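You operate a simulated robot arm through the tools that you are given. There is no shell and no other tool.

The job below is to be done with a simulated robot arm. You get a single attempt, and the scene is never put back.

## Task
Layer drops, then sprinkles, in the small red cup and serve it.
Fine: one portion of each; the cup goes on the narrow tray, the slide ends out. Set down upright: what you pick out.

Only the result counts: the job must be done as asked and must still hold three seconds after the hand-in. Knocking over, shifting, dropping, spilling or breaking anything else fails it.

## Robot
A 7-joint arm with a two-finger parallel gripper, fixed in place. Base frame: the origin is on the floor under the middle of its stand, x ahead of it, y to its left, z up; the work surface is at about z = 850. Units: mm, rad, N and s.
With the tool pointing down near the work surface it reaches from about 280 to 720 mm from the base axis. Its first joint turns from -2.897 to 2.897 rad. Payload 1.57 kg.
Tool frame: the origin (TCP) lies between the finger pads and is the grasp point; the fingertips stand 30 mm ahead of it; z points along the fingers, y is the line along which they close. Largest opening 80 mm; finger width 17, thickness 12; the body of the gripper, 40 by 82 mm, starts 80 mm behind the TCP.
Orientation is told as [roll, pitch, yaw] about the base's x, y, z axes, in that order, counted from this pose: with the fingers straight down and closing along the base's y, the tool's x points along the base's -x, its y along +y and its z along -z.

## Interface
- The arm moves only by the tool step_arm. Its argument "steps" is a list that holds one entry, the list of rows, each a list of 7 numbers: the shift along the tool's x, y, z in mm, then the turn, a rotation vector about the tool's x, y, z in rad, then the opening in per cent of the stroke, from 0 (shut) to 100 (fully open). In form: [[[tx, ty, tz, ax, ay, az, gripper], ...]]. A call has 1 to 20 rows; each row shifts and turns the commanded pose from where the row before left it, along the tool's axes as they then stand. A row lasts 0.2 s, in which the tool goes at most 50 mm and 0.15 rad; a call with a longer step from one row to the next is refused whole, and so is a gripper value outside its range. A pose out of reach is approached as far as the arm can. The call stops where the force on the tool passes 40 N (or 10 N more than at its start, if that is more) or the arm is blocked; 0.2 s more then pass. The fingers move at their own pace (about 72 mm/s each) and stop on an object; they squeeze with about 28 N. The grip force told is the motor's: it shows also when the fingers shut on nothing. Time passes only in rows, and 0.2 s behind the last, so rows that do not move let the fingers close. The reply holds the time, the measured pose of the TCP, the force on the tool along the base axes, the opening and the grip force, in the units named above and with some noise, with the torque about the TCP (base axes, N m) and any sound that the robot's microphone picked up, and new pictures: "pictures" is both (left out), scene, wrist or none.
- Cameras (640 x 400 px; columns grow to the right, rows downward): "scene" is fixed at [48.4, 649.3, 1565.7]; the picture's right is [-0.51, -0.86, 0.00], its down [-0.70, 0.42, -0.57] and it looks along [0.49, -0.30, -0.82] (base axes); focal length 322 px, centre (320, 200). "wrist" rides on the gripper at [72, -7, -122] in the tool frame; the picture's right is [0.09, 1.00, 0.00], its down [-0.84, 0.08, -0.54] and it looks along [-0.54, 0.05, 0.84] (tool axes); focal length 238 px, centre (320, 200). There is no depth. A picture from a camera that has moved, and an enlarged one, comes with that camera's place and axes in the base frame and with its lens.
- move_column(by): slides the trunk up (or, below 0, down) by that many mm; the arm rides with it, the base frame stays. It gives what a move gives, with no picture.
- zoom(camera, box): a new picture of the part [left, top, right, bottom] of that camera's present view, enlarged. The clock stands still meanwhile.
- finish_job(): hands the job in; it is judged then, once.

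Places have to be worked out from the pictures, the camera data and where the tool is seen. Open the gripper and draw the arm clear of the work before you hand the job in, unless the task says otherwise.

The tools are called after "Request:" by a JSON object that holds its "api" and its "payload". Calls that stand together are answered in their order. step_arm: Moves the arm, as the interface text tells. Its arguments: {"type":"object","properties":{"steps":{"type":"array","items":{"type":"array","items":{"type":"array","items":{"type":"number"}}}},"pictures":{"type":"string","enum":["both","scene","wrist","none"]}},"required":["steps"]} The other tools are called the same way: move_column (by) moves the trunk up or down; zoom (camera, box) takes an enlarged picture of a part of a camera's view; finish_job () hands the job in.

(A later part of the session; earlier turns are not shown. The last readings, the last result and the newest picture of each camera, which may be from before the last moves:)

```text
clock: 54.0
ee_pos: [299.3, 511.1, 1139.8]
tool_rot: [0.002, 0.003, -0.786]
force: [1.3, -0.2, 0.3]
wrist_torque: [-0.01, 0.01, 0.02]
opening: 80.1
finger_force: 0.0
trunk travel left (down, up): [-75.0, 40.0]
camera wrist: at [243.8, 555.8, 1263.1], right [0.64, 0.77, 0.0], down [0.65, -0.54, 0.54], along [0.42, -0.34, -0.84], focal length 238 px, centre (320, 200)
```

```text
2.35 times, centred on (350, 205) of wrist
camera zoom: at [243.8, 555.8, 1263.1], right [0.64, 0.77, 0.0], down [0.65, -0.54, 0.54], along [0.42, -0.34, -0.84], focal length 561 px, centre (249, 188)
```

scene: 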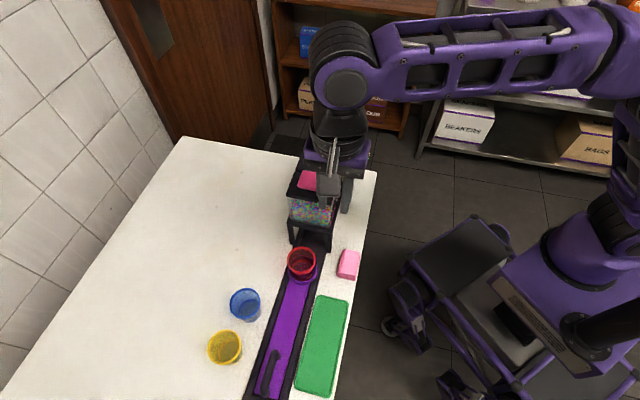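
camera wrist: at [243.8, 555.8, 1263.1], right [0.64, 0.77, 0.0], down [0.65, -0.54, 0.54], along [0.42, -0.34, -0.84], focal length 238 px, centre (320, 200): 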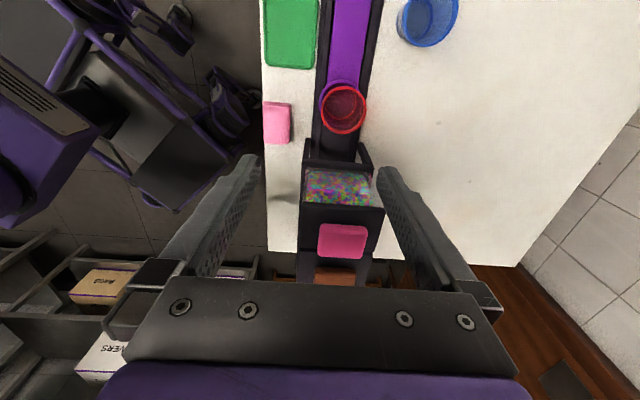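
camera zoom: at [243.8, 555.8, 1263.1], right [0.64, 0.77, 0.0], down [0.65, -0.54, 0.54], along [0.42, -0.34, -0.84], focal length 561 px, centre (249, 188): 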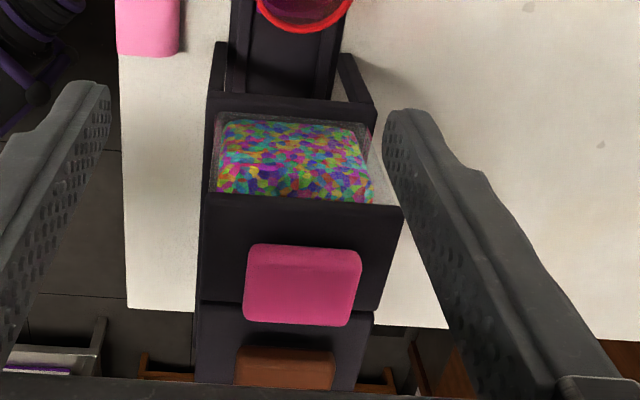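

Pink button centre comes out near (391, 465), button top z≈1072, with 64–65 mm spacing, so from the ring it is about 100 mm to the sprinkles and 164.5 mm to the drops. Now I move to hover above the slide's handle.

Request:
{"api": "step_arm", "payload": {"steps": [[[0, 0, 0, 0, 0.125, 0, 60], [0, 0, 0, 0, 0.125, 0, 60], [23.4, 4.7, 26.6, 0, 0, 0, 60], [23.4, 4.7, 26.6, 0, 0, 0, 60], [23.4, 4.7, 26.6, 0, 0, 0, 60], [23.4, 4.7, 26.6, 0, 0, 0, 60], [23.4, 4.7, 26.6, 0, 0, 0, 60], [23.4, 4.7, 26.6, 0, 0, 0, 60], [23.4, 4.7, 26.6, 0, 0, 0, 60], [0, 0, 0, 0, 0, 0, 60], [0, 0, 0, 0, 0, 0, 60]]], "pictures": "both"}}

Request:
{"api": "zoom", "payload": {"camera": "wrist", "box": [240, 40, 400, 200]}}

Request:
{"api": "zoom", "payload": {"camera": "scene", "box": [220, 280, 340, 400]}}

```text
clock: 56.4
ee_pos: [176.1, 679.7, 1000.8]
tool_rot: [0.002, 0.251, -0.788]
force: [-0.2, -0.4, 0.2]
wrist_torque: [0.0, 0.02, 0.0]
opening: 48.0
finger_force: 0.0
trunk travel left (down, up): [-75.0, 40.0]
camera wrist: at [144.0, 702.0, 1138.1], right [0.64, 0.77, 0.02], down [0.72, -0.61, 0.32], along [0.26, -0.19, -0.95], focal length 238 px, centre (320, 200)
```

scene: 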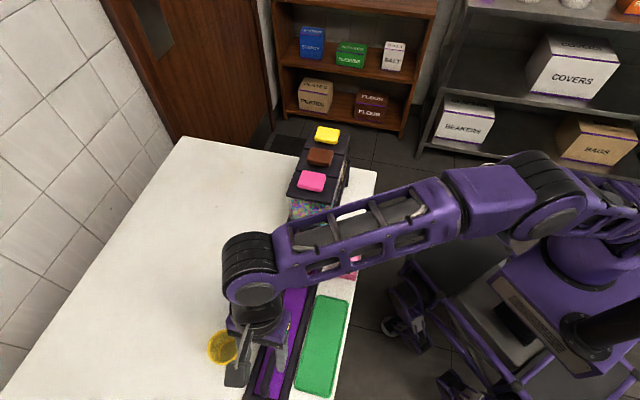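
wrist: 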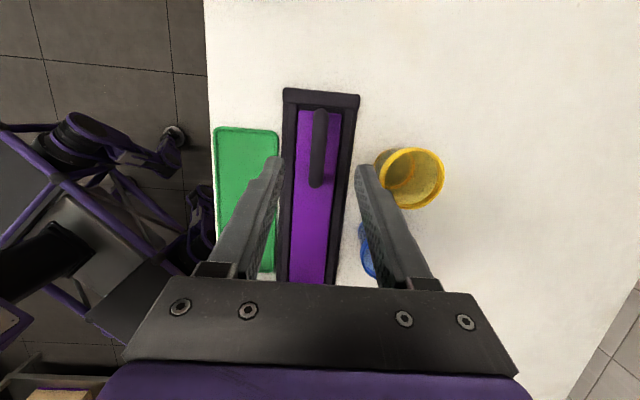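

```text
2.50 times, centred on (320, 120) of wrist
camera zoom: at [144.0, 702.0, 1138.1], right [0.64, 0.77, 0.02], down [0.72, -0.61, 0.32], along [0.26, -0.19, -0.95], focal length 596 px, centre (320, 400)
```

zoom: 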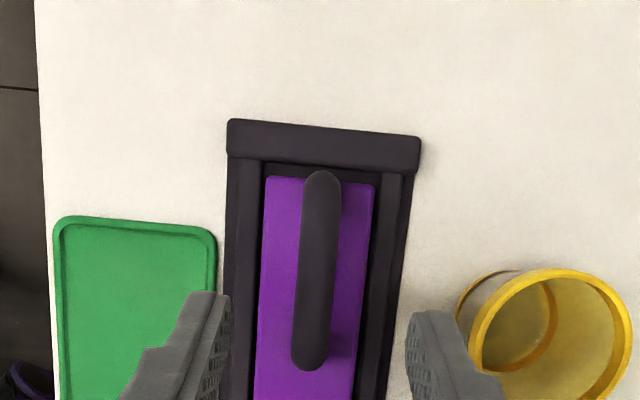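

```text
3.33 times, centred on (280, 340) of scene
camera zoom: at [48.4, 649.3, 1565.7], right [-0.51, -0.86, 0.0], down [-0.7, 0.42, -0.57], along [0.49, -0.3, -0.82], focal length 1074 px, centre (453, -267)
```

zoom: 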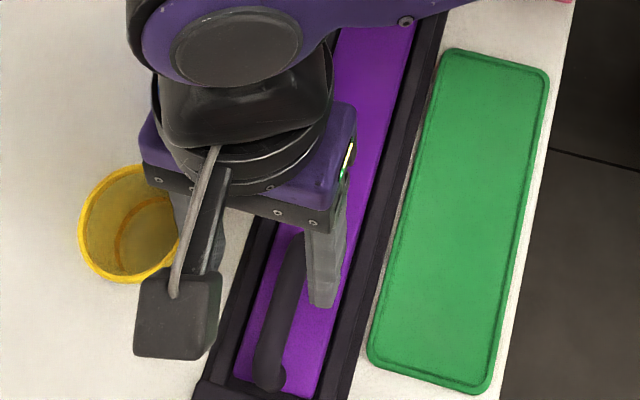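

The handle bar runs centred under the TCP (bar p within 1.5 mm, height about z 906, thickness 15 mm). I descend vertically with the fingers on either side of it.

Request:
{"api": "step_arm", "payload": {"steps": [[[-6, -0.5, 23, 0, 0, 0, 60], [-6, -0.5, 23, 0, 0, 0, 60], [-6, 0, 23, 0, 0, 0, 60], [-3, 0, 11.5, 0, 0, 0, 60], [-2.5, 0, 11.3, 0, 0, 0, 60], [0, 0, 0, 0, 0, 0, 60]]], "pictures": "both"}}

Request:
{"api": "zoom", "payload": {"camera": "scene", "box": [220, 280, 340, 400]}}

```text
clock: 57.8
ee_pos: [176.7, 678.8, 905.9]
tool_rot: [0.002, 0.252, -0.784]
force: [0.6, 0.8, -0.2]
wrist_torque: [0.0, -0.01, -0.04]
opening: 48.0
finger_force: 0.0
trunk travel left (down, up): [-75.0, 40.0]
camera wrist: at [145.0, 701.1, 1043.5], right [0.64, 0.77, 0.02], down [0.72, -0.61, 0.32], along [0.26, -0.19, -0.95], focal length 238 px, centre (320, 200)
```

scene: 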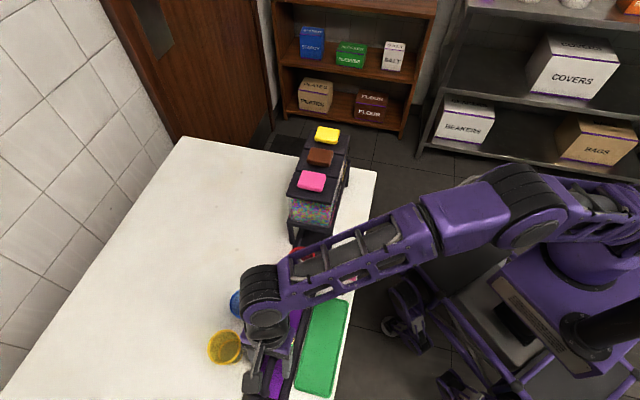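
wrist: 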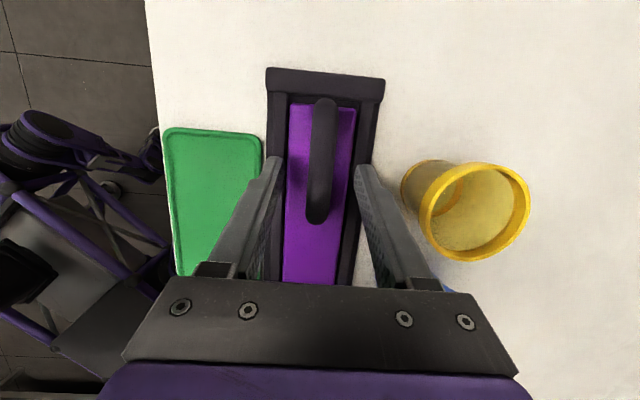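

```text
3.33 times, centred on (280, 340) of scene
camera zoom: at [48.4, 649.3, 1565.7], right [-0.51, -0.86, 0.0], down [-0.7, 0.42, -0.57], along [0.49, -0.3, -0.82], focal length 1074 px, centre (453, -267)
```

zoom: 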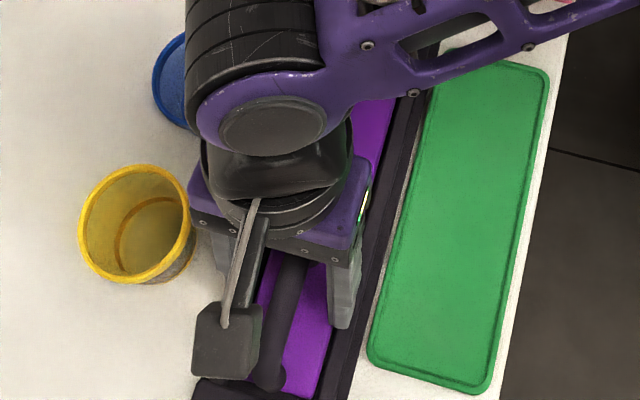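

The bar lies right at the TCP. I close on it.

Request:
{"api": "step_arm", "payload": {"steps": [[[0, 0, 0, 0, 0, 0, 30], [0, 0, 0, 0, 0, 0, 5], [0, 0, 0, 0, 0, 0, 5], [0, 0, 0, 0, 0, 0, 5]]], "pictures": "wrist"}}

```text
clock: 58.8
ee_pos: [176.2, 678.2, 906.6]
tool_rot: [-0.001, 0.251, -0.786]
force: [-2.4, -2.7, -1.0]
wrist_torque: [0.0, 0.05, 0.0]
opening: 14.7
finger_force: 30.6
trunk travel left (down, up): [-75.0, 40.0]
camera wrist: at [144.6, 700.9, 1043.8], right [0.64, 0.77, 0.02], down [0.72, -0.61, 0.32], along [0.26, -0.19, -0.95], focal length 238 px, centre (320, 200)
```

wrist: 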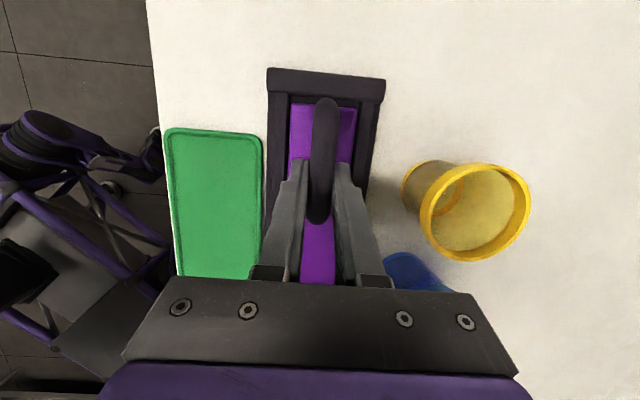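

Firm grip on the handle. I push the slide 10 mm toward the dispensers to feel how it runs.

Request:
{"api": "step_arm", "payload": {"steps": [[[-2.4, -0.8, -0.6, 0, 0, 0, 5], [-3.65, 0, -0.95, 0, 0, 0, 5], [-3.65, 0, -0.95, 0, 0, 0, 5], [0, 0, 0, 0, 0, 0, 5]]], "pictures": "both"}}

Request:
{"api": "zoom", "payload": {"camera": "scene", "box": [240, 190, 350, 310]}}

```text
clock: 59.8
ee_pos: [183.5, 670.3, 907.4]
tool_rot: [0.002, 0.252, -0.785]
force: [1.7, 2.8, 0.8]
wrist_torque: [0.31, 0.33, 0.02]
opening: 14.7
finger_force: 30.6
trunk travel left (down, up): [-75.0, 40.0]
camera wrist: at [151.9, 693.4, 1043.8], right [0.64, 0.77, 0.02], down [0.72, -0.61, 0.32], along [0.26, -0.19, -0.95], focal length 238 px, centre (320, 200)
```

scene: 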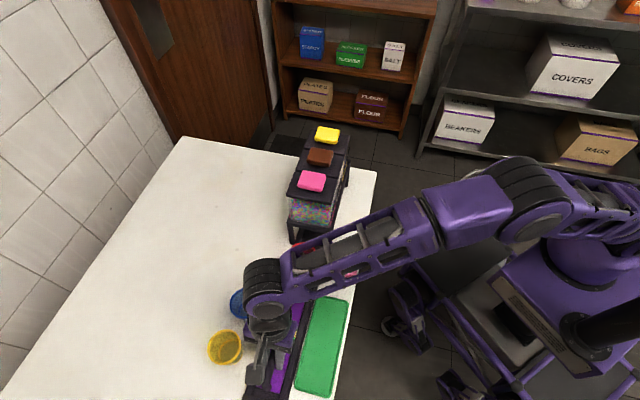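
wrist: 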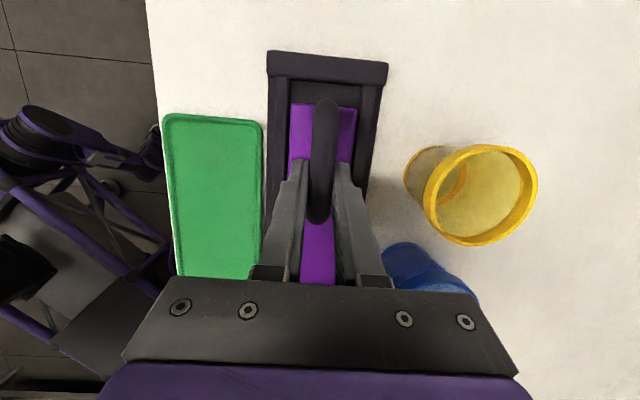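

```text
3.33 times, centred on (295, 250) of scene
camera zoom: at [48.4, 649.3, 1565.7], right [-0.51, -0.86, 0.0], down [-0.7, 0.42, -0.57], along [0.49, -0.3, -0.82], focal length 1074 px, centre (403, 33)
```

zoom: 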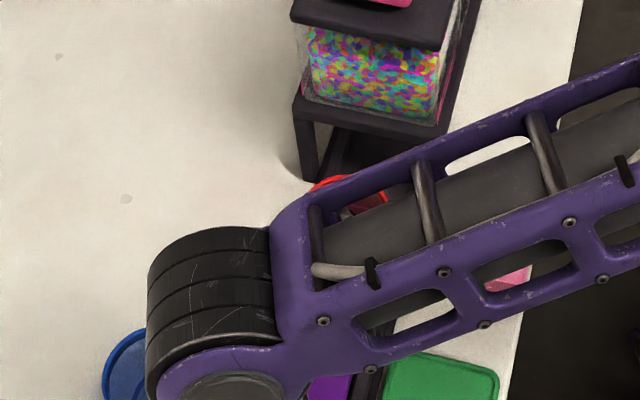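

The slide follows easily (under 4 N). I continue pushing 104 mm and check.

Request:
{"api": "step_arm", "payload": {"steps": [[[-6, 0.3, -1.55, 0, 0, 0, 5], [-12.6, 0, -3.23, 0, 0, 0, 5], [-12.6, 0, -3.23, 0, 0, 0, 5], [-12.6, 0, -3.23, 0, 0, 0, 5], [-12.6, 0, -3.23, 0, 0, 0, 5], [-12.6, 0, -3.23, 0, 0, 0, 5], [-12.6, 0, -3.23, 0, 0, 0, 5], [-12.6, 0, -3.23, 0, 0, 0, 5], [-6, 0, -1.55, 0, 0, 0, 5]]], "pictures": "both"}}

Request:
{"api": "zoom", "payload": {"camera": "scene", "box": [240, 160, 350, 310]}}

```text
clock: 61.8
ee_pos: [257.8, 597.4, 907.1]
tool_rot: [0.002, 0.252, -0.786]
force: [7.3, 7.3, 14.7]
wrist_torque: [0.58, 0.52, -0.03]
opening: 14.3
finger_force: 30.2
trunk travel left (down, up): [-75.0, 40.0]
camera wrist: at [225.4, 619.8, 1043.8], right [0.64, 0.77, 0.03], down [0.72, -0.61, 0.32], along [0.26, -0.18, -0.95], focal length 238 px, centre (320, 200)
```

scene: 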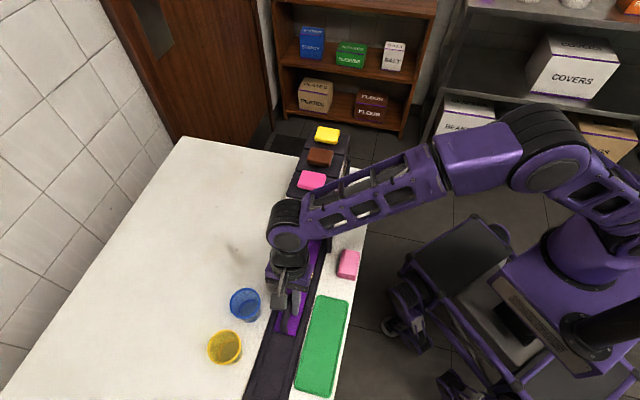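
wrist: 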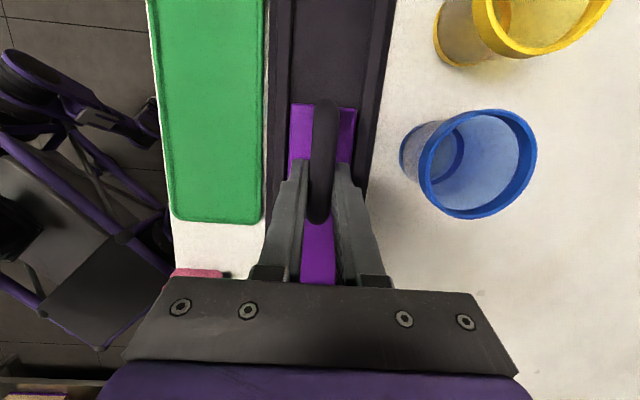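

```text
2.67 times, centred on (295, 235) of scene
camera zoom: at [48.4, 649.3, 1565.7], right [-0.51, -0.86, 0.0], down [-0.7, 0.42, -0.57], along [0.49, -0.3, -0.82], focal length 859 px, centre (387, 107)
```

zoom: 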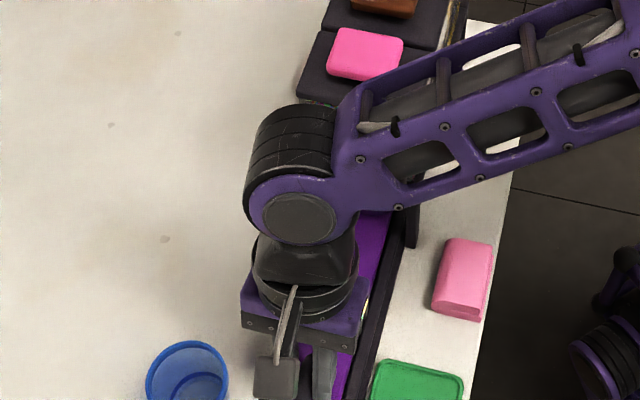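

Travel is now 114.8 mm; side and vertical forces have built up a little, so I relieve them and push the remaining 49.7 mm to the drops position.

Request:
{"api": "step_arm", "payload": {"steps": [[[0.5, 1.8, -2.2, 0, 0, 0, 5], [-10, 0, -2.57, 0, 0, 0, 5], [-12, 0, -3.09, 0, 0, 0, 5], [-12, 0, -3.09, 0, 0, 0, 5], [-9, 0, -2.32, 0, 0, 0, 5], [-5, 0, -1.29, 0, 0, 0, 5], [0, 0, 0, 0, 0, 0, 5]]], "pictures": "both"}}

```text
clock: 63.4
ee_pos: [293.6, 563.2, 907.6]
tool_rot: [-0.005, 0.249, -0.787]
force: [-4.3, -5.7, -12.0]
wrist_torque: [0.06, 0.09, -0.03]
opening: 14.4
finger_force: 30.5
trunk travel left (down, up): [-75.0, 40.0]
camera wrist: at [261.1, 585.4, 1043.6], right [0.64, 0.77, 0.02], down [0.72, -0.61, 0.32], along [0.26, -0.19, -0.95], focal length 238 px, centre (320, 200)
```

scene: 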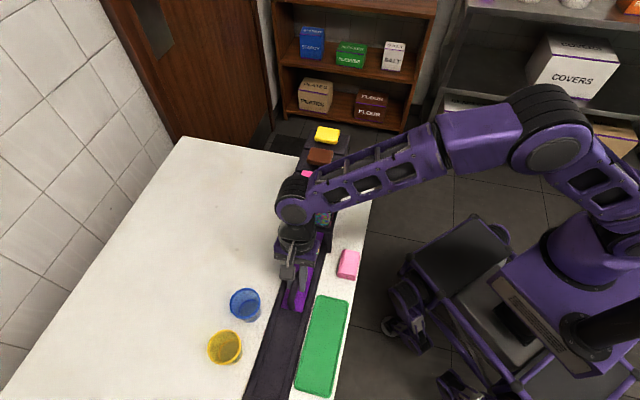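
wrist: 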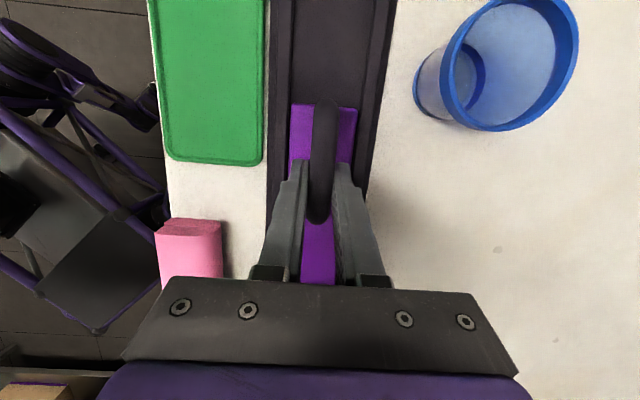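

Travel 164.3 mm: the cup should be under the drops. I relieve the strain, then open the fingers.

Request:
{"api": "step_arm", "payload": {"steps": [[[-0.3, -1, 1.5, 0, 0, 0, 5], [0, 0, 0, 0, 0, 0, 5]]], "pictures": "none"}}

Request:
{"api": "step_arm", "payload": {"steps": [[[0, 0, 0, 0, 0, 0, 30], [0, 0, 0, 0, 0, 0, 55], [0, 0, 0, 0, 0, 0, 55]]], "pictures": "wrist"}}

```text
clock: 64.0
ee_pos: [294.1, 562.5, 906.0]
tool_rot: [0.0, 0.251, -0.786]
force: [-2.3, -5.2, -9.7]
wrist_torque: [-0.43, -0.4, 0.01]
opening: 14.3
finger_force: 30.8
trunk travel left (down, up): [-75.0, 40.0]
```

```text
clock: 64.8
ee_pos: [292.6, 562.2, 906.5]
tool_rot: [0.003, 0.253, -0.786]
force: [0.2, -0.5, 0.2]
wrist_torque: [0.0, 0.0, 0.01]
opening: 44.1
finger_force: 0.0
trunk travel left (down, up): [-75.0, 40.0]
camera wrist: at [260.8, 584.9, 1044.5], right [0.64, 0.77, 0.02], down [0.72, -0.61, 0.32], along [0.26, -0.19, -0.95], focal length 238 px, centre (320, 200)
```

wrist: 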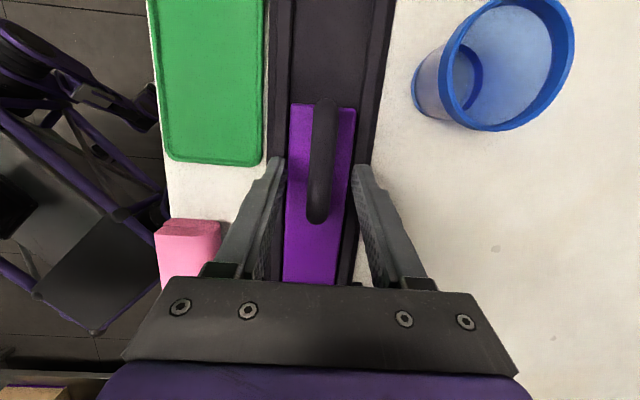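

Released and the slide stays put. I rise, straighten the tool, close the fingers and go over the drops (brown) button.

Request:
{"api": "step_arm", "payload": {"steps": [[[2.5, 0, -9.7, 0, 0, 0, 55], [9.97, 0, -38.7, 0, 0, 0, 55], [9.97, 0, -38.7, 0, 0, 0, 55], [9.97, 0, -38.7, 0, 0, 0, 30], [7.5, 0, -29, 0, 0, 0, 0], [0, 0, 0, 0, -0.125, 0, 0], [0, 0, 0, 0, -0.126, 0, 0], [-29.7, 0, -27, 0, 0, 0, 0], [-29.7, 0, -27, 0, 0, 0, 0], [0, 0, 0, 0, 0, 0, 0]]], "pictures": "both"}}

```text
clock: 67.0
ee_pos: [335.5, 519.3, 1121.5]
tool_rot: [0.003, 0.001, -0.785]
force: [0.3, -0.2, 0.4]
wrist_torque: [0.05, -0.01, 0.02]
opening: 0.0
finger_force: 21.7
trunk travel left (down, up): [-75.0, 40.0]
camera wrist: at [279.1, 565.9, 1243.7], right [0.64, 0.77, 0.0], down [0.65, -0.54, 0.54], along [0.42, -0.35, -0.84], focal length 238 px, centre (320, 200)
```

scene: 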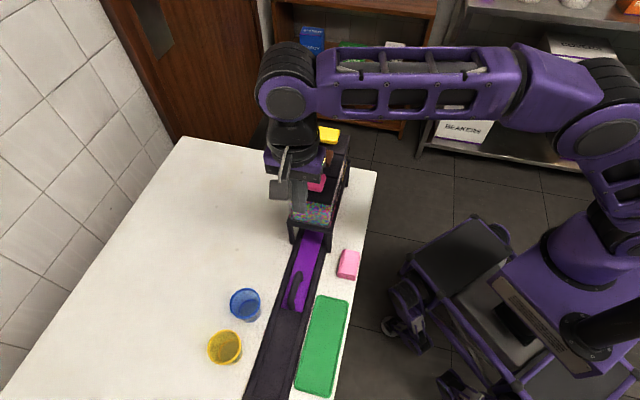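
wrist: 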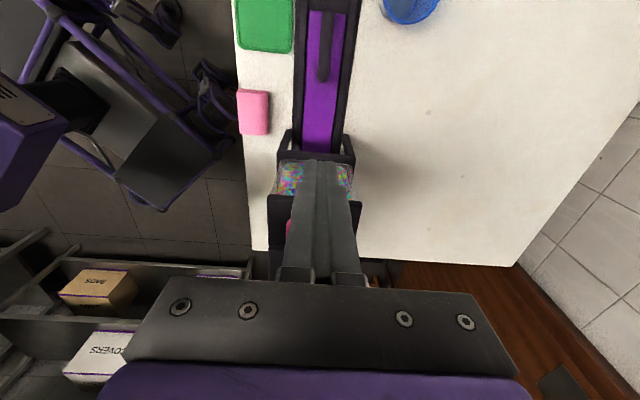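

Now across to above the brown button, keeping the closed fingertips about 18 mm over the button tops.

Request:
{"api": "step_arm", "payload": {"steps": [[[-35.8, 0.2, 0, 0, 0, 0, 0], [-35.8, 0.2, 0, 0, 0, 0, 0], [-35.8, 0.2, 0, 0, 0, 0, 0], [-35.8, 0.2, 0, 0, 0, 0, 0], [0, 0, 0, 0, 0, 0, 0], [0, 0, 0, 0, 0, 0, 0]]], "pictures": "both"}}

Request:
{"api": "zoom", "payload": {"camera": "scene", "box": [260, 60, 400, 260]}}

Request:
{"api": "zoom", "payload": {"camera": "wrist", "box": [240, 80, 400, 290]}}

```text
clock: 68.4
ee_pos: [436.0, 419.5, 1121.1]
tool_rot: [0.002, -0.001, -0.784]
force: [-0.1, -0.7, 0.6]
wrist_torque: [0.04, -0.01, -0.03]
opening: 0.0
finger_force: 21.7
trunk travel left (down, up): [-75.0, 40.0]
camera wrist: at [380.4, 464.3, 1243.6], right [0.64, 0.77, 0.0], down [0.65, -0.54, 0.54], along [0.42, -0.34, -0.84], focal length 238 px, centre (320, 200)
```

scene: 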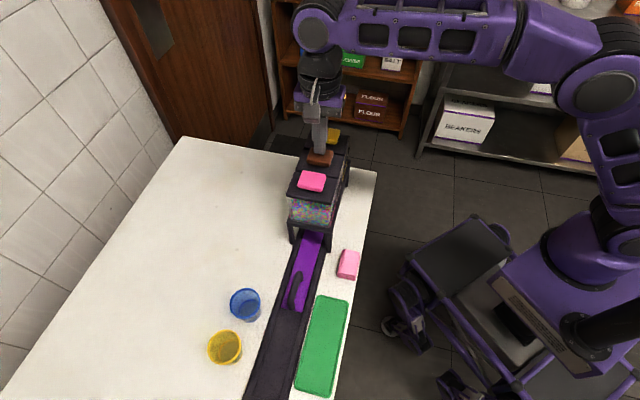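
wrist: 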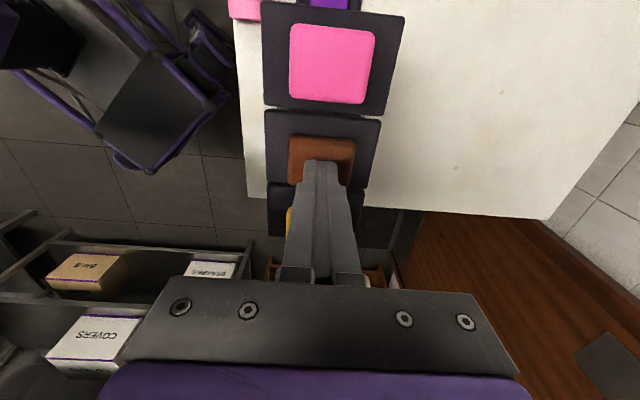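

```text
2.00 times, centred on (330, 160) of scene
camera zoom: at [48.4, 649.3, 1565.7], right [-0.51, -0.86, 0.0], down [-0.7, 0.42, -0.57], along [0.49, -0.3, -0.82], focal length 644 px, centre (300, 280)
```

zoom: 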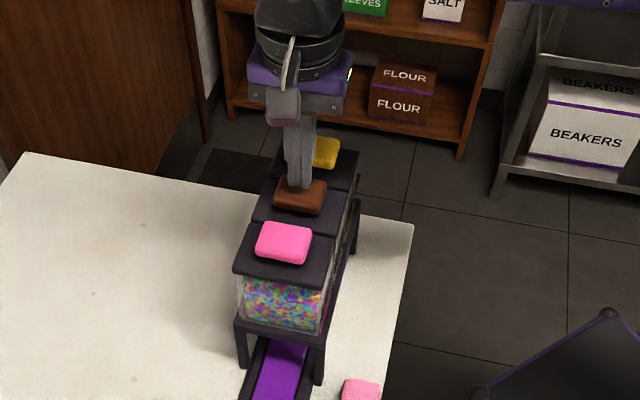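

```text
1.90 times, centred on (320, 185) of wrist
camera zoom: at [380.4, 464.3, 1243.6], right [0.64, 0.77, 0.0], down [0.65, -0.54, 0.54], along [0.42, -0.34, -0.84], focal length 454 px, centre (320, 229)
```

zoom: 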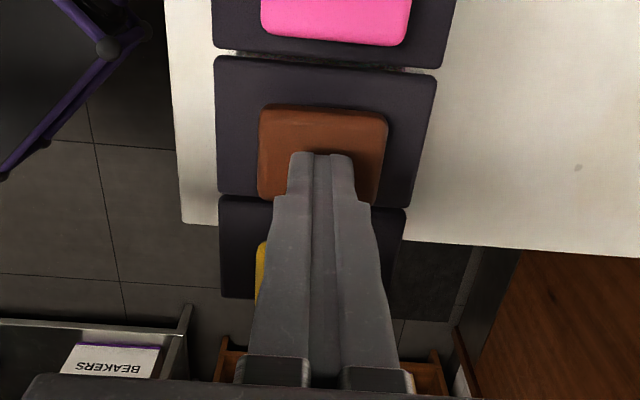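

Measured directly below the camera: sprinkles button at (392.7, 465), drops button at (437.6, 418.9), i.e. 165.1 mm from the ring's start – matching the travel made. The tip is over the drops button; I lower until contact.

Request:
{"api": "step_arm", "payload": {"steps": [[[-1, 0.7, 3, 0, 0, 0, 0], [0, 0, 3, 0, 0, 0, 0], [0, 0, 3, 0, 0, 0, 0], [0, 0, 3, 0, 0, 0, 0]]], "pictures": "none"}}

```text
clock: 69.4
ee_pos: [438.4, 420.2, 1109.2]
tool_rot: [0.003, 0.0, -0.786]
force: [-0.4, 1.0, 1.0]
wrist_torque: [-0.02, 0.01, 0.02]
opening: 0.1
finger_force: 21.3
trunk travel left (down, up): [-75.0, 40.0]
```

No contact yet at tip z≈1079. I continue down slowly.

Request:
{"api": "step_arm", "payload": {"steps": [[[0, 0, 2, 0, 0, 0, 0], [0, 0, 2, 0, 0, 0, 0], [0, 0, 2, 0, 0, 0, 0]]], "pictures": "none"}}

```text
clock: 70.2
ee_pos: [437.4, 420.2, 1102.6]
tool_rot: [0.001, 0.0, -0.783]
force: [0.3, 0.1, 4.4]
wrist_torque: [-0.01, 0.02, 0.02]
opening: 0.2
finger_force: 21.6
trunk travel left (down, up): [-75.0, 40.0]
```

Contact at tip z≈1073 with 4 N. I press down in one smooth motion and listen for the dispenser.

Request:
{"api": "step_arm", "payload": {"steps": [[[0, 0, 2, 0, 0, 0, 0], [0, 0, 2, 0, 0, 0, 0], [0, 0, 2, 0, 0, 0, 0]]], "pictures": "none"}}

```text
clock: 71.0
ee_pos: [437.2, 420.3, 1098.8]
tool_rot: [0.009, 0.0, -0.785]
force: [3.8, 2.6, 19.7]
wrist_torque: [0.03, -0.09, -0.1]
opening: 0.1
finger_force: 21.2
trunk travel left (down, up): [-75.0, 40.0]
```

19.7 N at 4 mm of travel, no sound yet. I keep pressing.

Request:
{"api": "step_arm", "payload": {"steps": [[[0, 0, 2, 0, 0, 0, 0], [0, 0, 2, 0, 0, 0, 0]]], "pictures": "none"}}

```text
clock: 71.6
ee_pos: [437.6, 420.5, 1098.7]
tool_rot: [0.012, 0.0, -0.784]
force: [8.5, 5.1, 37.3]
wrist_torque: [0.14, -0.24, 0.03]
opening: 0.0
finger_force: 20.9
trunk travel left (down, up): [-75.0, 40.0]
```

The button has bottomed (37 N, no further travel). I hold for a moment and look.

Request:
{"api": "step_arm", "payload": {"steps": [[[0, 0, -1, 0, 0, 0, 0], [0, 0, 0, 0, 0, 0, 0], [0, 0, 0, 0, 0, 0, 0]]], "pictures": "both"}}

Request:
{"api": "zoom", "payload": {"camera": "scene", "box": [260, 100, 400, 260]}}

Request:
{"api": "zoom", "payload": {"camera": "wrist", "box": [240, 80, 400, 290]}}

```text
clock: 72.4
ee_pos: [437.6, 421.0, 1098.7]
tool_rot: [0.01, 0.0, -0.787]
force: [9.5, 5.0, 35.5]
wrist_torque: [0.15, -0.25, 0.0]
opening: 0.2
finger_force: 21.3
trunk travel left (down, up): [-75.0, 40.0]
camera wrist: at [381.3, 464.7, 1220.8], right [0.64, 0.77, 0.01], down [0.64, -0.54, 0.54], along [0.42, -0.34, -0.84], focal length 238 px, centre (320, 200)
```

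scene: 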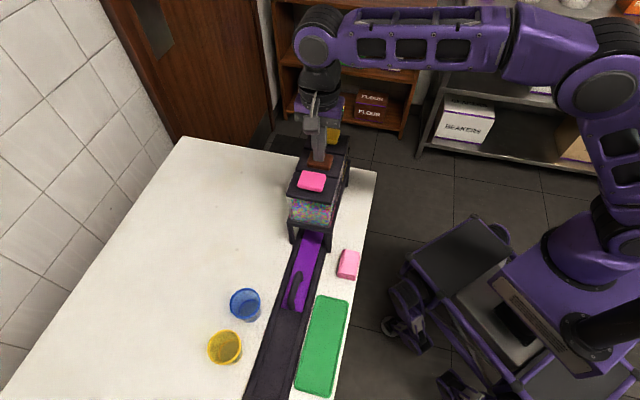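
wrist: 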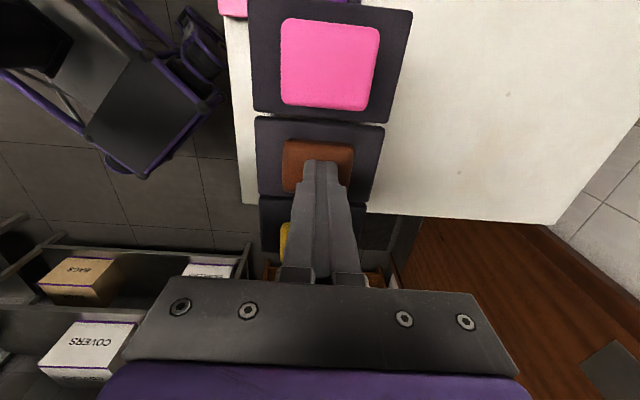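

```text
2.50 times, centred on (330, 180) of scene
camera zoom: at [48.4, 649.3, 1565.7], right [-0.51, -0.86, 0.0], down [-0.7, 0.42, -0.57], along [0.49, -0.3, -0.82], focal length 806 px, centre (295, 250)
```

zoom: 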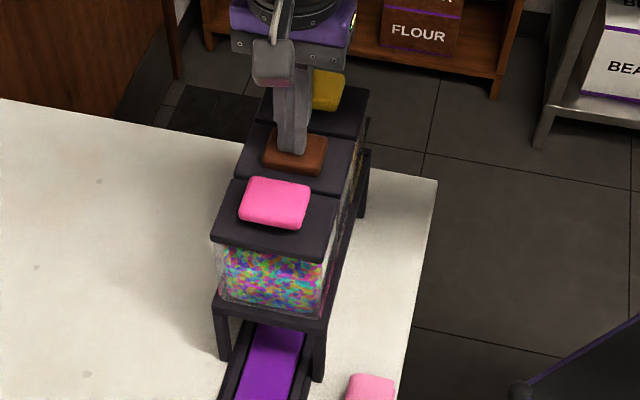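

```text
1.90 times, centred on (320, 185) of wrist
camera zoom: at [381.3, 464.7, 1220.8], right [0.64, 0.77, 0.01], down [0.64, -0.54, 0.54], along [0.42, -0.34, -0.84], focal length 454 px, centre (320, 229)
```

zoom: 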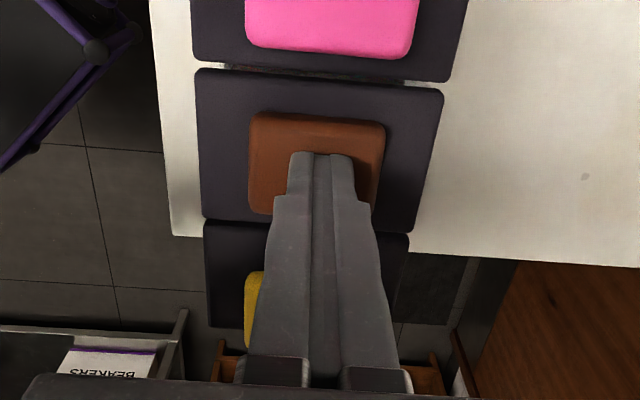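

The button is visibly down. I release it upward and watch the readings and any sound.

Request:
{"api": "step_arm", "payload": {"steps": [[[0, 0, -3, 0, 0, 0, 0], [0, 0, -4, 0, 0, 0, 0], [0, 0, -5, 0, 0, 0, 0], [0, 0, -6, 0, 0, 0, 0], [0, 0, 0, 0, 0, 0, 0]]], "pictures": "both"}}

Request:
{"api": "zoom", "payload": {"camera": "scene", "box": [260, 100, 400, 260]}}

```text
clock: 73.6
ee_pos: [437.0, 418.5, 1110.8]
tool_rot: [-0.001, 0.001, -0.786]
force: [-0.3, 0.2, 0.2]
wrist_torque: [-0.04, 0.0, 0.01]
opening: 0.0
finger_force: 21.3
trunk travel left (down, up): [-75.0, 40.0]
camera wrist: at [382.0, 465.4, 1233.9], right [0.64, 0.77, 0.0], down [0.65, -0.54, 0.54], along [0.42, -0.35, -0.84], focal length 238 px, centre (320, 200)
```

scene: 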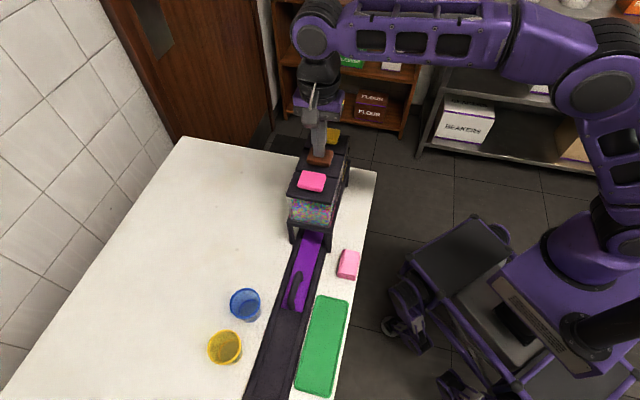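
wrist: 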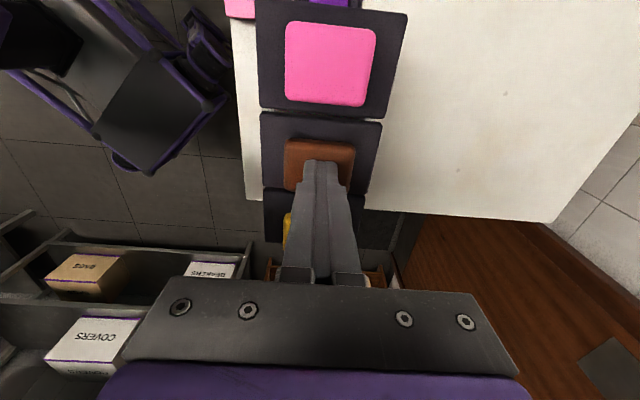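

```text
2.50 times, centred on (330, 180) of scene
camera zoom: at [48.4, 649.3, 1565.7], right [-0.51, -0.86, 0.0], down [-0.7, 0.42, -0.57], along [0.49, -0.3, -0.82], focal length 806 px, centre (295, 250)
```

zoom: 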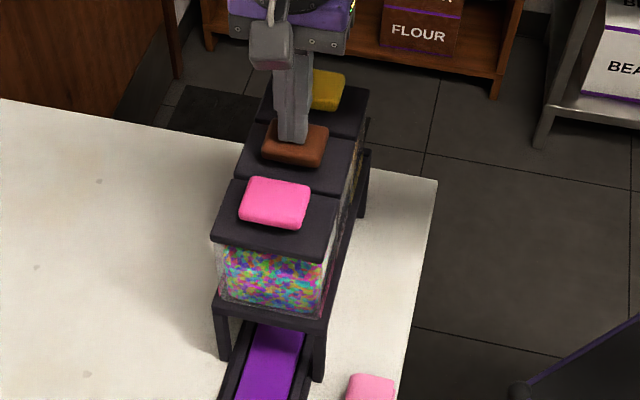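

The button sprang back; no sound was told, so I'll check the cup's contents by pulling the slide out. I go back to above the handle.

Request:
{"api": "step_arm", "payload": {"steps": [[[0, 0, -10, 0, 0, 0, 0], [36, 0, 0, 0, 0, 0, 0], [36, 0, 0, 0, 0, 0, 0], [36, 0, 0, 0, 0, 0, 0], [36, 0, 0, 0, 0, 0, 20], [29.7, 0, 27, 0, 0, 0, 55], [29.7, 0, 27, 0, 0, 0, 55], [0, 0, 0, 0, 0.125, 0, 55], [0, 0, 0, 0, 0.126, 0, 55], [-9.97, 0, 38.7, 0, 0, 0, 55], [-9.97, 0, 38.7, 0, 0, 0, 55], [0, 0, 0, 0, 0, 0, 55]]], "pictures": "both"}}

```text
clock: 76.2
ee_pos: [294.0, 564.7, 988.1]
tool_rot: [0.002, 0.249, -0.785]
force: [0.2, 0.1, 0.1]
wrist_torque: [-0.03, 0.0, 0.01]
opening: 43.9
finger_force: 0.0
trunk travel left (down, up): [-75.0, 40.0]
camera wrist: at [262.0, 586.6, 1124.2], right [0.64, 0.77, 0.02], down [0.72, -0.61, 0.32], along [0.26, -0.19, -0.95], focal length 238 px, centre (320, 200)
```

scene: 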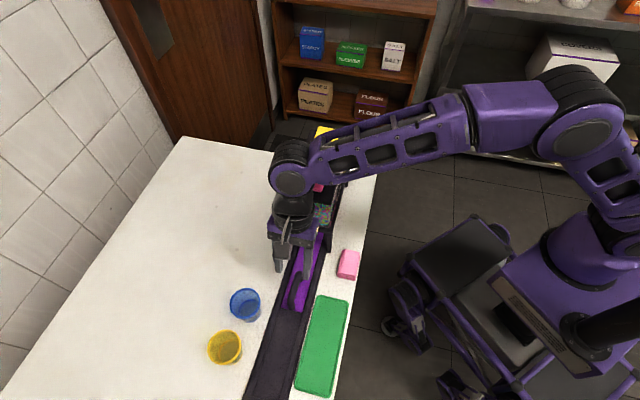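
wrist: 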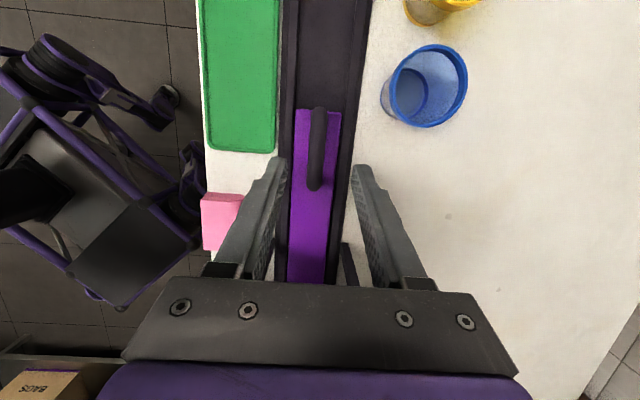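

The handle is where expected. I go down around the bar and grip it.

Request:
{"api": "step_arm", "payload": {"steps": [[[-7.4, -1.5, 29.1, 0, 0, 0, 55], [-7.4, 0, 29.1, 0, 0, 0, 55], [-5.3, 0, 20.9, 0, 0, 0, 55], [0, 0, 0, 0, 0, 0, 55], [0, 0, 0, 0, 0, 0, 25], [0, 0, 0, 0, 0, 0, 5], [0, 0, 0, 0, 0, 0, 5]]], "pictures": "wrist"}}

```text
clock: 77.8
ee_pos: [293.1, 563.8, 906.2]
tool_rot: [0.002, 0.253, -0.786]
force: [-0.5, 0.0, -0.9]
wrist_torque: [0.08, 0.08, 0.02]
opening: 14.6
finger_force: 30.5
trunk travel left (down, up): [-75.0, 40.0]
camera wrist: at [260.2, 585.3, 1043.2], right [0.64, 0.77, 0.02], down [0.72, -0.61, 0.32], along [0.26, -0.19, -0.95], focal length 238 px, centre (320, 200)
```

wrist: 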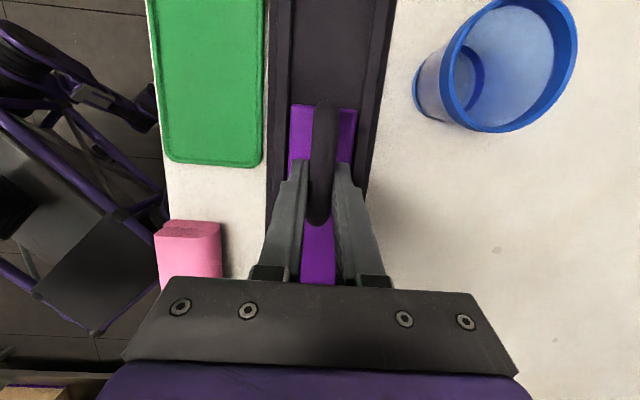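

Gripped without strain. I pull the slide outward, first 78 mm.

Request:
{"api": "step_arm", "payload": {"steps": [[[6.3, -0.07, 1.62, 0, 0, 0, 5], [12.59, -0.13, 3.25, 0, 0, 0, 5], [12.59, -0.13, 3.25, 0, 0, 0, 5], [12.59, -0.13, 3.25, 0, 0, 0, 5], [12.59, -0.13, 3.25, 0, 0, 0, 5], [12.59, -0.13, 3.25, 0, 0, 0, 5], [6.3, -0.07, 1.62, 0, 0, 0, 5]]], "pictures": "scene"}}

```text
clock: 79.4
ee_pos: [237.6, 618.3, 905.7]
tool_rot: [0.0, 0.25, -0.785]
force: [1.8, 1.0, -8.7]
wrist_torque: [-0.03, -0.02, -0.01]
opening: 14.6
finger_force: 30.1
trunk travel left (down, up): [-75.0, 40.0]
```

scene: 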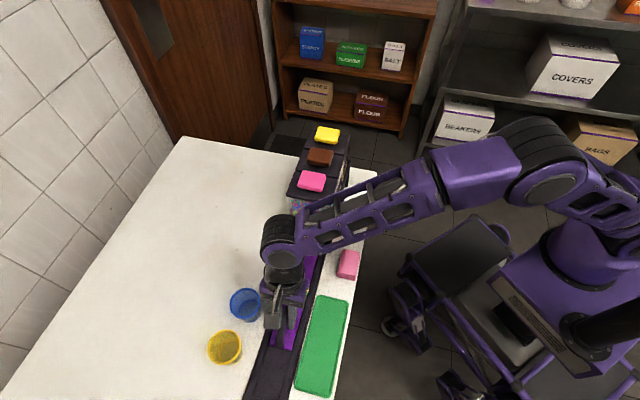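

Running well. I relieve a slight vertical strain and pull the rest of the way out.

Request:
{"api": "step_arm", "payload": {"steps": [[[-0.4, 0, 1.5, 0, 0, 0, 5], [12.59, -0.13, 3.25, 0, 0, 0, 5], [12.59, -0.13, 3.25, 0, 0, 0, 5], [12.59, -0.13, 3.25, 0, 0, 0, 5], [12.59, -0.13, 3.25, 0, 0, 0, 5], [12.59, -0.13, 3.25, 0, 0, 0, 5], [9.7, -0.1, 2.5, 0, 0, 0, 5], [5.8, -0.05, 1.5, 0, 0, 0, 5], [0, 0, 0, 0, 0, 0, 5]]], "pictures": "both"}}

Request:
{"api": "zoom", "payload": {"camera": "scene", "box": [240, 200, 350, 320]}}

```text
clock: 81.4
ee_pos: [179.5, 676.4, 906.4]
tool_rot: [0.004, 0.252, -0.786]
force: [13.7, 17.4, 6.7]
wrist_torque: [-0.18, -0.31, 0.0]
opening: 14.6
finger_force: 30.1
trunk travel left (down, up): [-75.0, 40.0]
camera wrist: at [147.1, 697.6, 1043.2], right [0.64, 0.77, 0.03], down [0.72, -0.62, 0.32], along [0.26, -0.18, -0.95], focal length 238 px, centre (320, 200)
```

scene: 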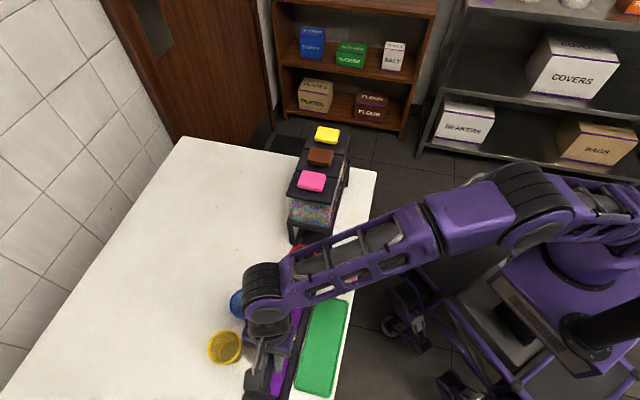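
wrist: 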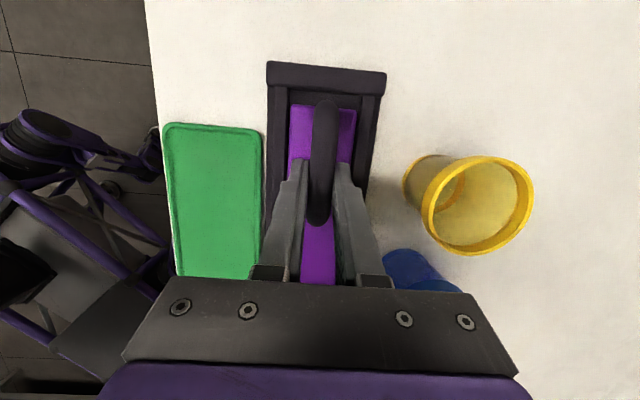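

```text
3.33 times, centred on (295, 260) of scene
camera zoom: at [48.4, 649.3, 1565.7], right [-0.51, -0.86, 0.0], down [-0.7, 0.42, -0.57], along [0.49, -0.3, -0.82], focal length 1074 px, centre (403, 0)
```

zoom: 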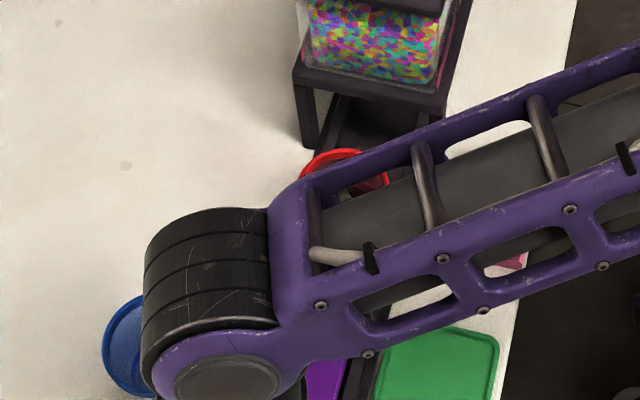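

The slide is about 5 mm short of its stop; there is 22 N of side strain, so I relieve that first, then release the handle to go look into the cup.

Request:
{"api": "step_arm", "payload": {"steps": [[[0, 1.5, 0, 0, 0, 0, 5], [0, 1.5, -1, 0, 0, 0, 5], [0, 0, 0, 0, 0, 0, 5]]], "pictures": "none"}}

Request:
{"api": "step_arm", "payload": {"steps": [[[0, 0, 0, 0, 0, 0, 30], [0, 0, 0, 0, 0, 0, 55], [0, 0, 0, 0, 0, 0, 55]]], "pictures": "wrist"}}

```text
clock: 82.2
ee_pos: [179.5, 675.9, 905.5]
tool_rot: [0.0, 0.255, -0.783]
force: [2.3, 6.5, 7.7]
wrist_torque: [0.3, 0.31, -0.02]
opening: 14.6
finger_force: 30.9
trunk travel left (down, up): [-75.0, 40.0]
```

```text
clock: 83.0
ee_pos: [181.1, 676.4, 905.1]
tool_rot: [0.0, 0.252, -0.786]
force: [-0.2, 0.8, -0.7]
wrist_torque: [-0.02, 0.01, -0.03]
opening: 44.1
finger_force: 0.0
trunk travel left (down, up): [-75.0, 40.0]
camera wrist: at [148.1, 699.1, 1043.1], right [0.64, 0.77, 0.02], down [0.72, -0.61, 0.32], along [0.26, -0.19, -0.95], focal length 238 px, centre (320, 200)
```

wrist: 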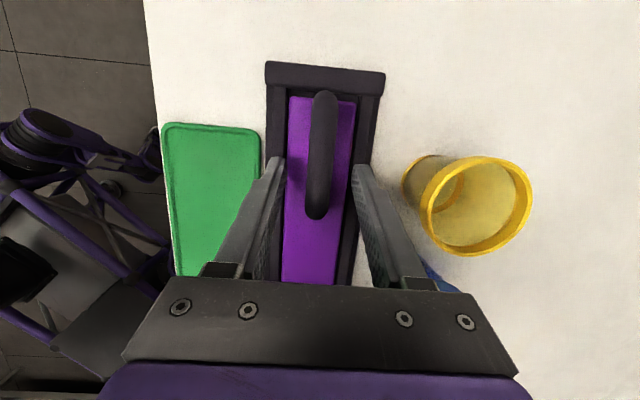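

Released. I rise and move off toward the dispensers so both cameras can see into the cup.

Request:
{"api": "step_arm", "payload": {"steps": [[[5, 0, -19.4, 0, 0, 0, 55], [7.5, 0, -29, 0, 0, 0, 55], [-25.5, -0.3, -29.3, 0, 0, 0, 55], [-25.5, -0.3, -29.3, 0, 0, 0, 55], [-25.5, -0.3, -29.3, 0, 0, 0, 55], [-25.5, -0.3, -29.3, 0, 0, 0, 55], [-25.5, -0.3, -29.3, 0, 0, 0, 30], [0, 0, 0, 0, -0.125, 0, 0], [0, 0, 0, 0, -0.126, 0, 0], [-29.7, 0, -27, 0, 0, 0, 0], [-29.7, 0, -27, 0, 0, 0, 0], [0, 0, 0, 0, 0, 0, 0]]], "pictures": "both"}}

Request:
{"api": "zoom", "payload": {"camera": "scene", "box": [270, 230, 340, 300]}}

Request:
{"api": "zoom", "payload": {"camera": "wrist", "box": [270, 60, 400, 180]}}

```text
clock: 85.6
ee_pos: [334.2, 518.9, 1120.1]
tool_rot: [0.001, 0.0, -0.786]
force: [-0.1, 0.2, 0.3]
wrist_torque: [0.04, 0.01, -0.01]
opening: 0.2
finger_force: 20.8
trunk travel left (down, up): [-75.0, 40.0]
camera wrist: at [278.5, 564.0, 1243.0], right [0.64, 0.77, 0.0], down [0.65, -0.54, 0.54], along [0.42, -0.35, -0.84], focal length 238 px, centre (320, 200)
```

scene: 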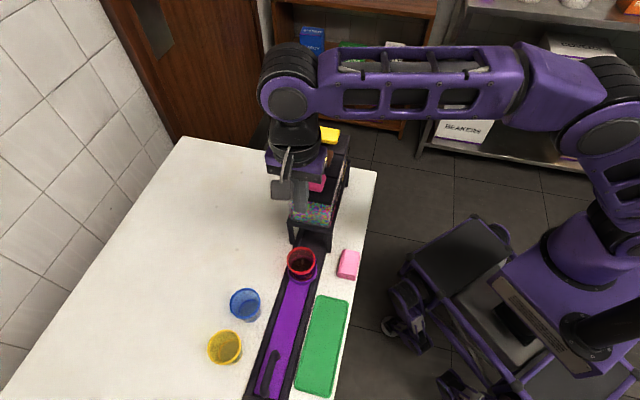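
wrist: 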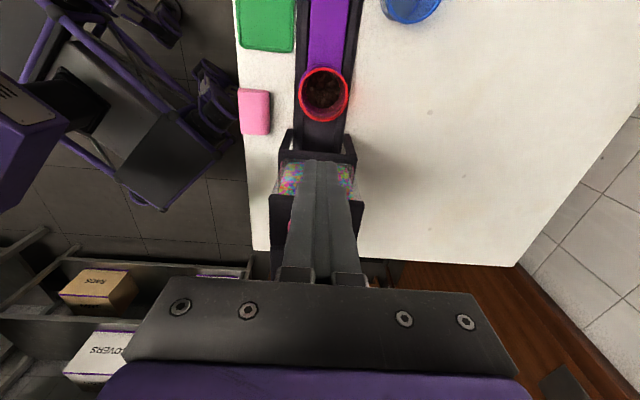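

```text
5.71 times, centred on (305, 265) of scene
camera zoom: at [48.4, 649.3, 1565.7], right [-0.51, -0.86, 0.0], down [-0.7, 0.42, -0.57], along [0.49, -0.3, -0.82], focal length 1842 px, centre (406, -171)
```

zoom: 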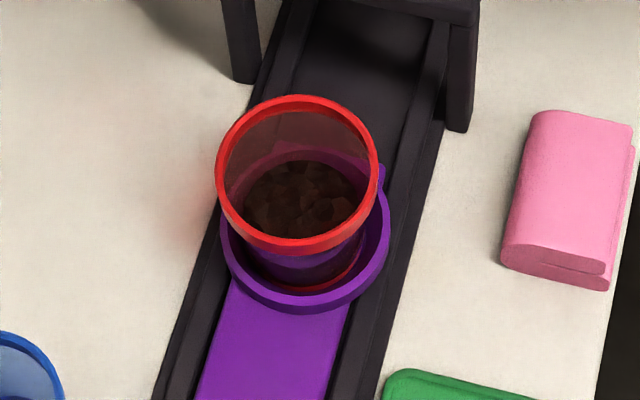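

```text
3.33 times, centred on (335, 120) of wrist
camera zoom: at [278.5, 564.0, 1243.0], right [0.64, 0.77, 0.0], down [0.65, -0.54, 0.54], along [0.42, -0.35, -0.84], focal length 794 px, centre (270, 467)
```

zoom: 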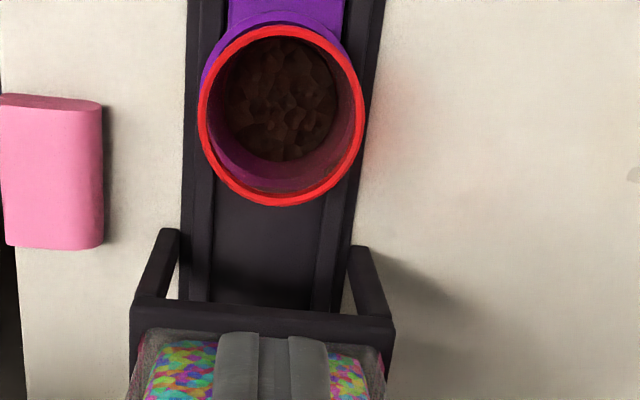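

Brown drops are in the cup and nothing is spilled. I compare the ring's place with the earlier fully-out picture to calibrate the travel.

Request:
{"api": "zoom", "payload": {"camera": "scene", "box": [220, 200, 320, 320]}}

Request:
{"api": "zoom", "payload": {"camera": "scene", "box": [220, 300, 340, 400]}}

```text
3.33 times, centred on (270, 260) of scene
camera zoom: at [48.4, 649.3, 1565.7], right [-0.51, -0.86, 0.0], down [-0.7, 0.42, -0.57], along [0.49, -0.3, -0.82], focal length 1074 px, centre (487, 0)
```

zoom: 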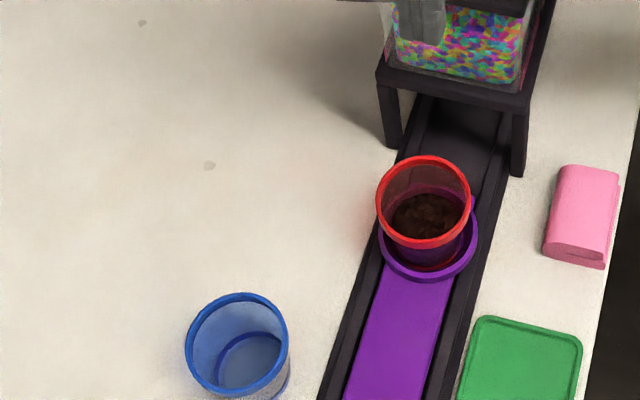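

```text
4.00 times, centred on (280, 350) of scene
camera zoom: at [48.4, 649.3, 1565.7], right [-0.51, -0.86, 0.0], down [-0.7, 0.42, -0.57], along [0.49, -0.3, -0.82], focal length 1289 px, centre (480, -400)
```

zoom: 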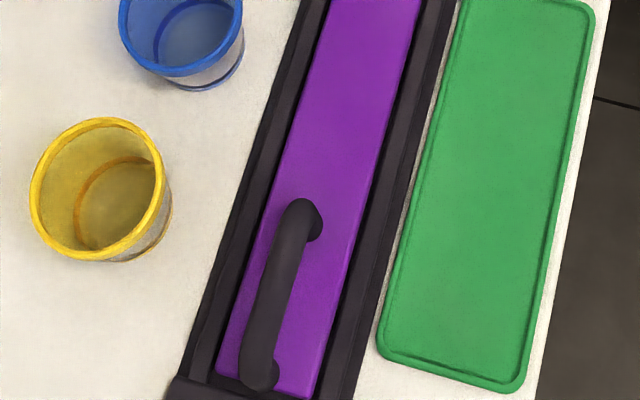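

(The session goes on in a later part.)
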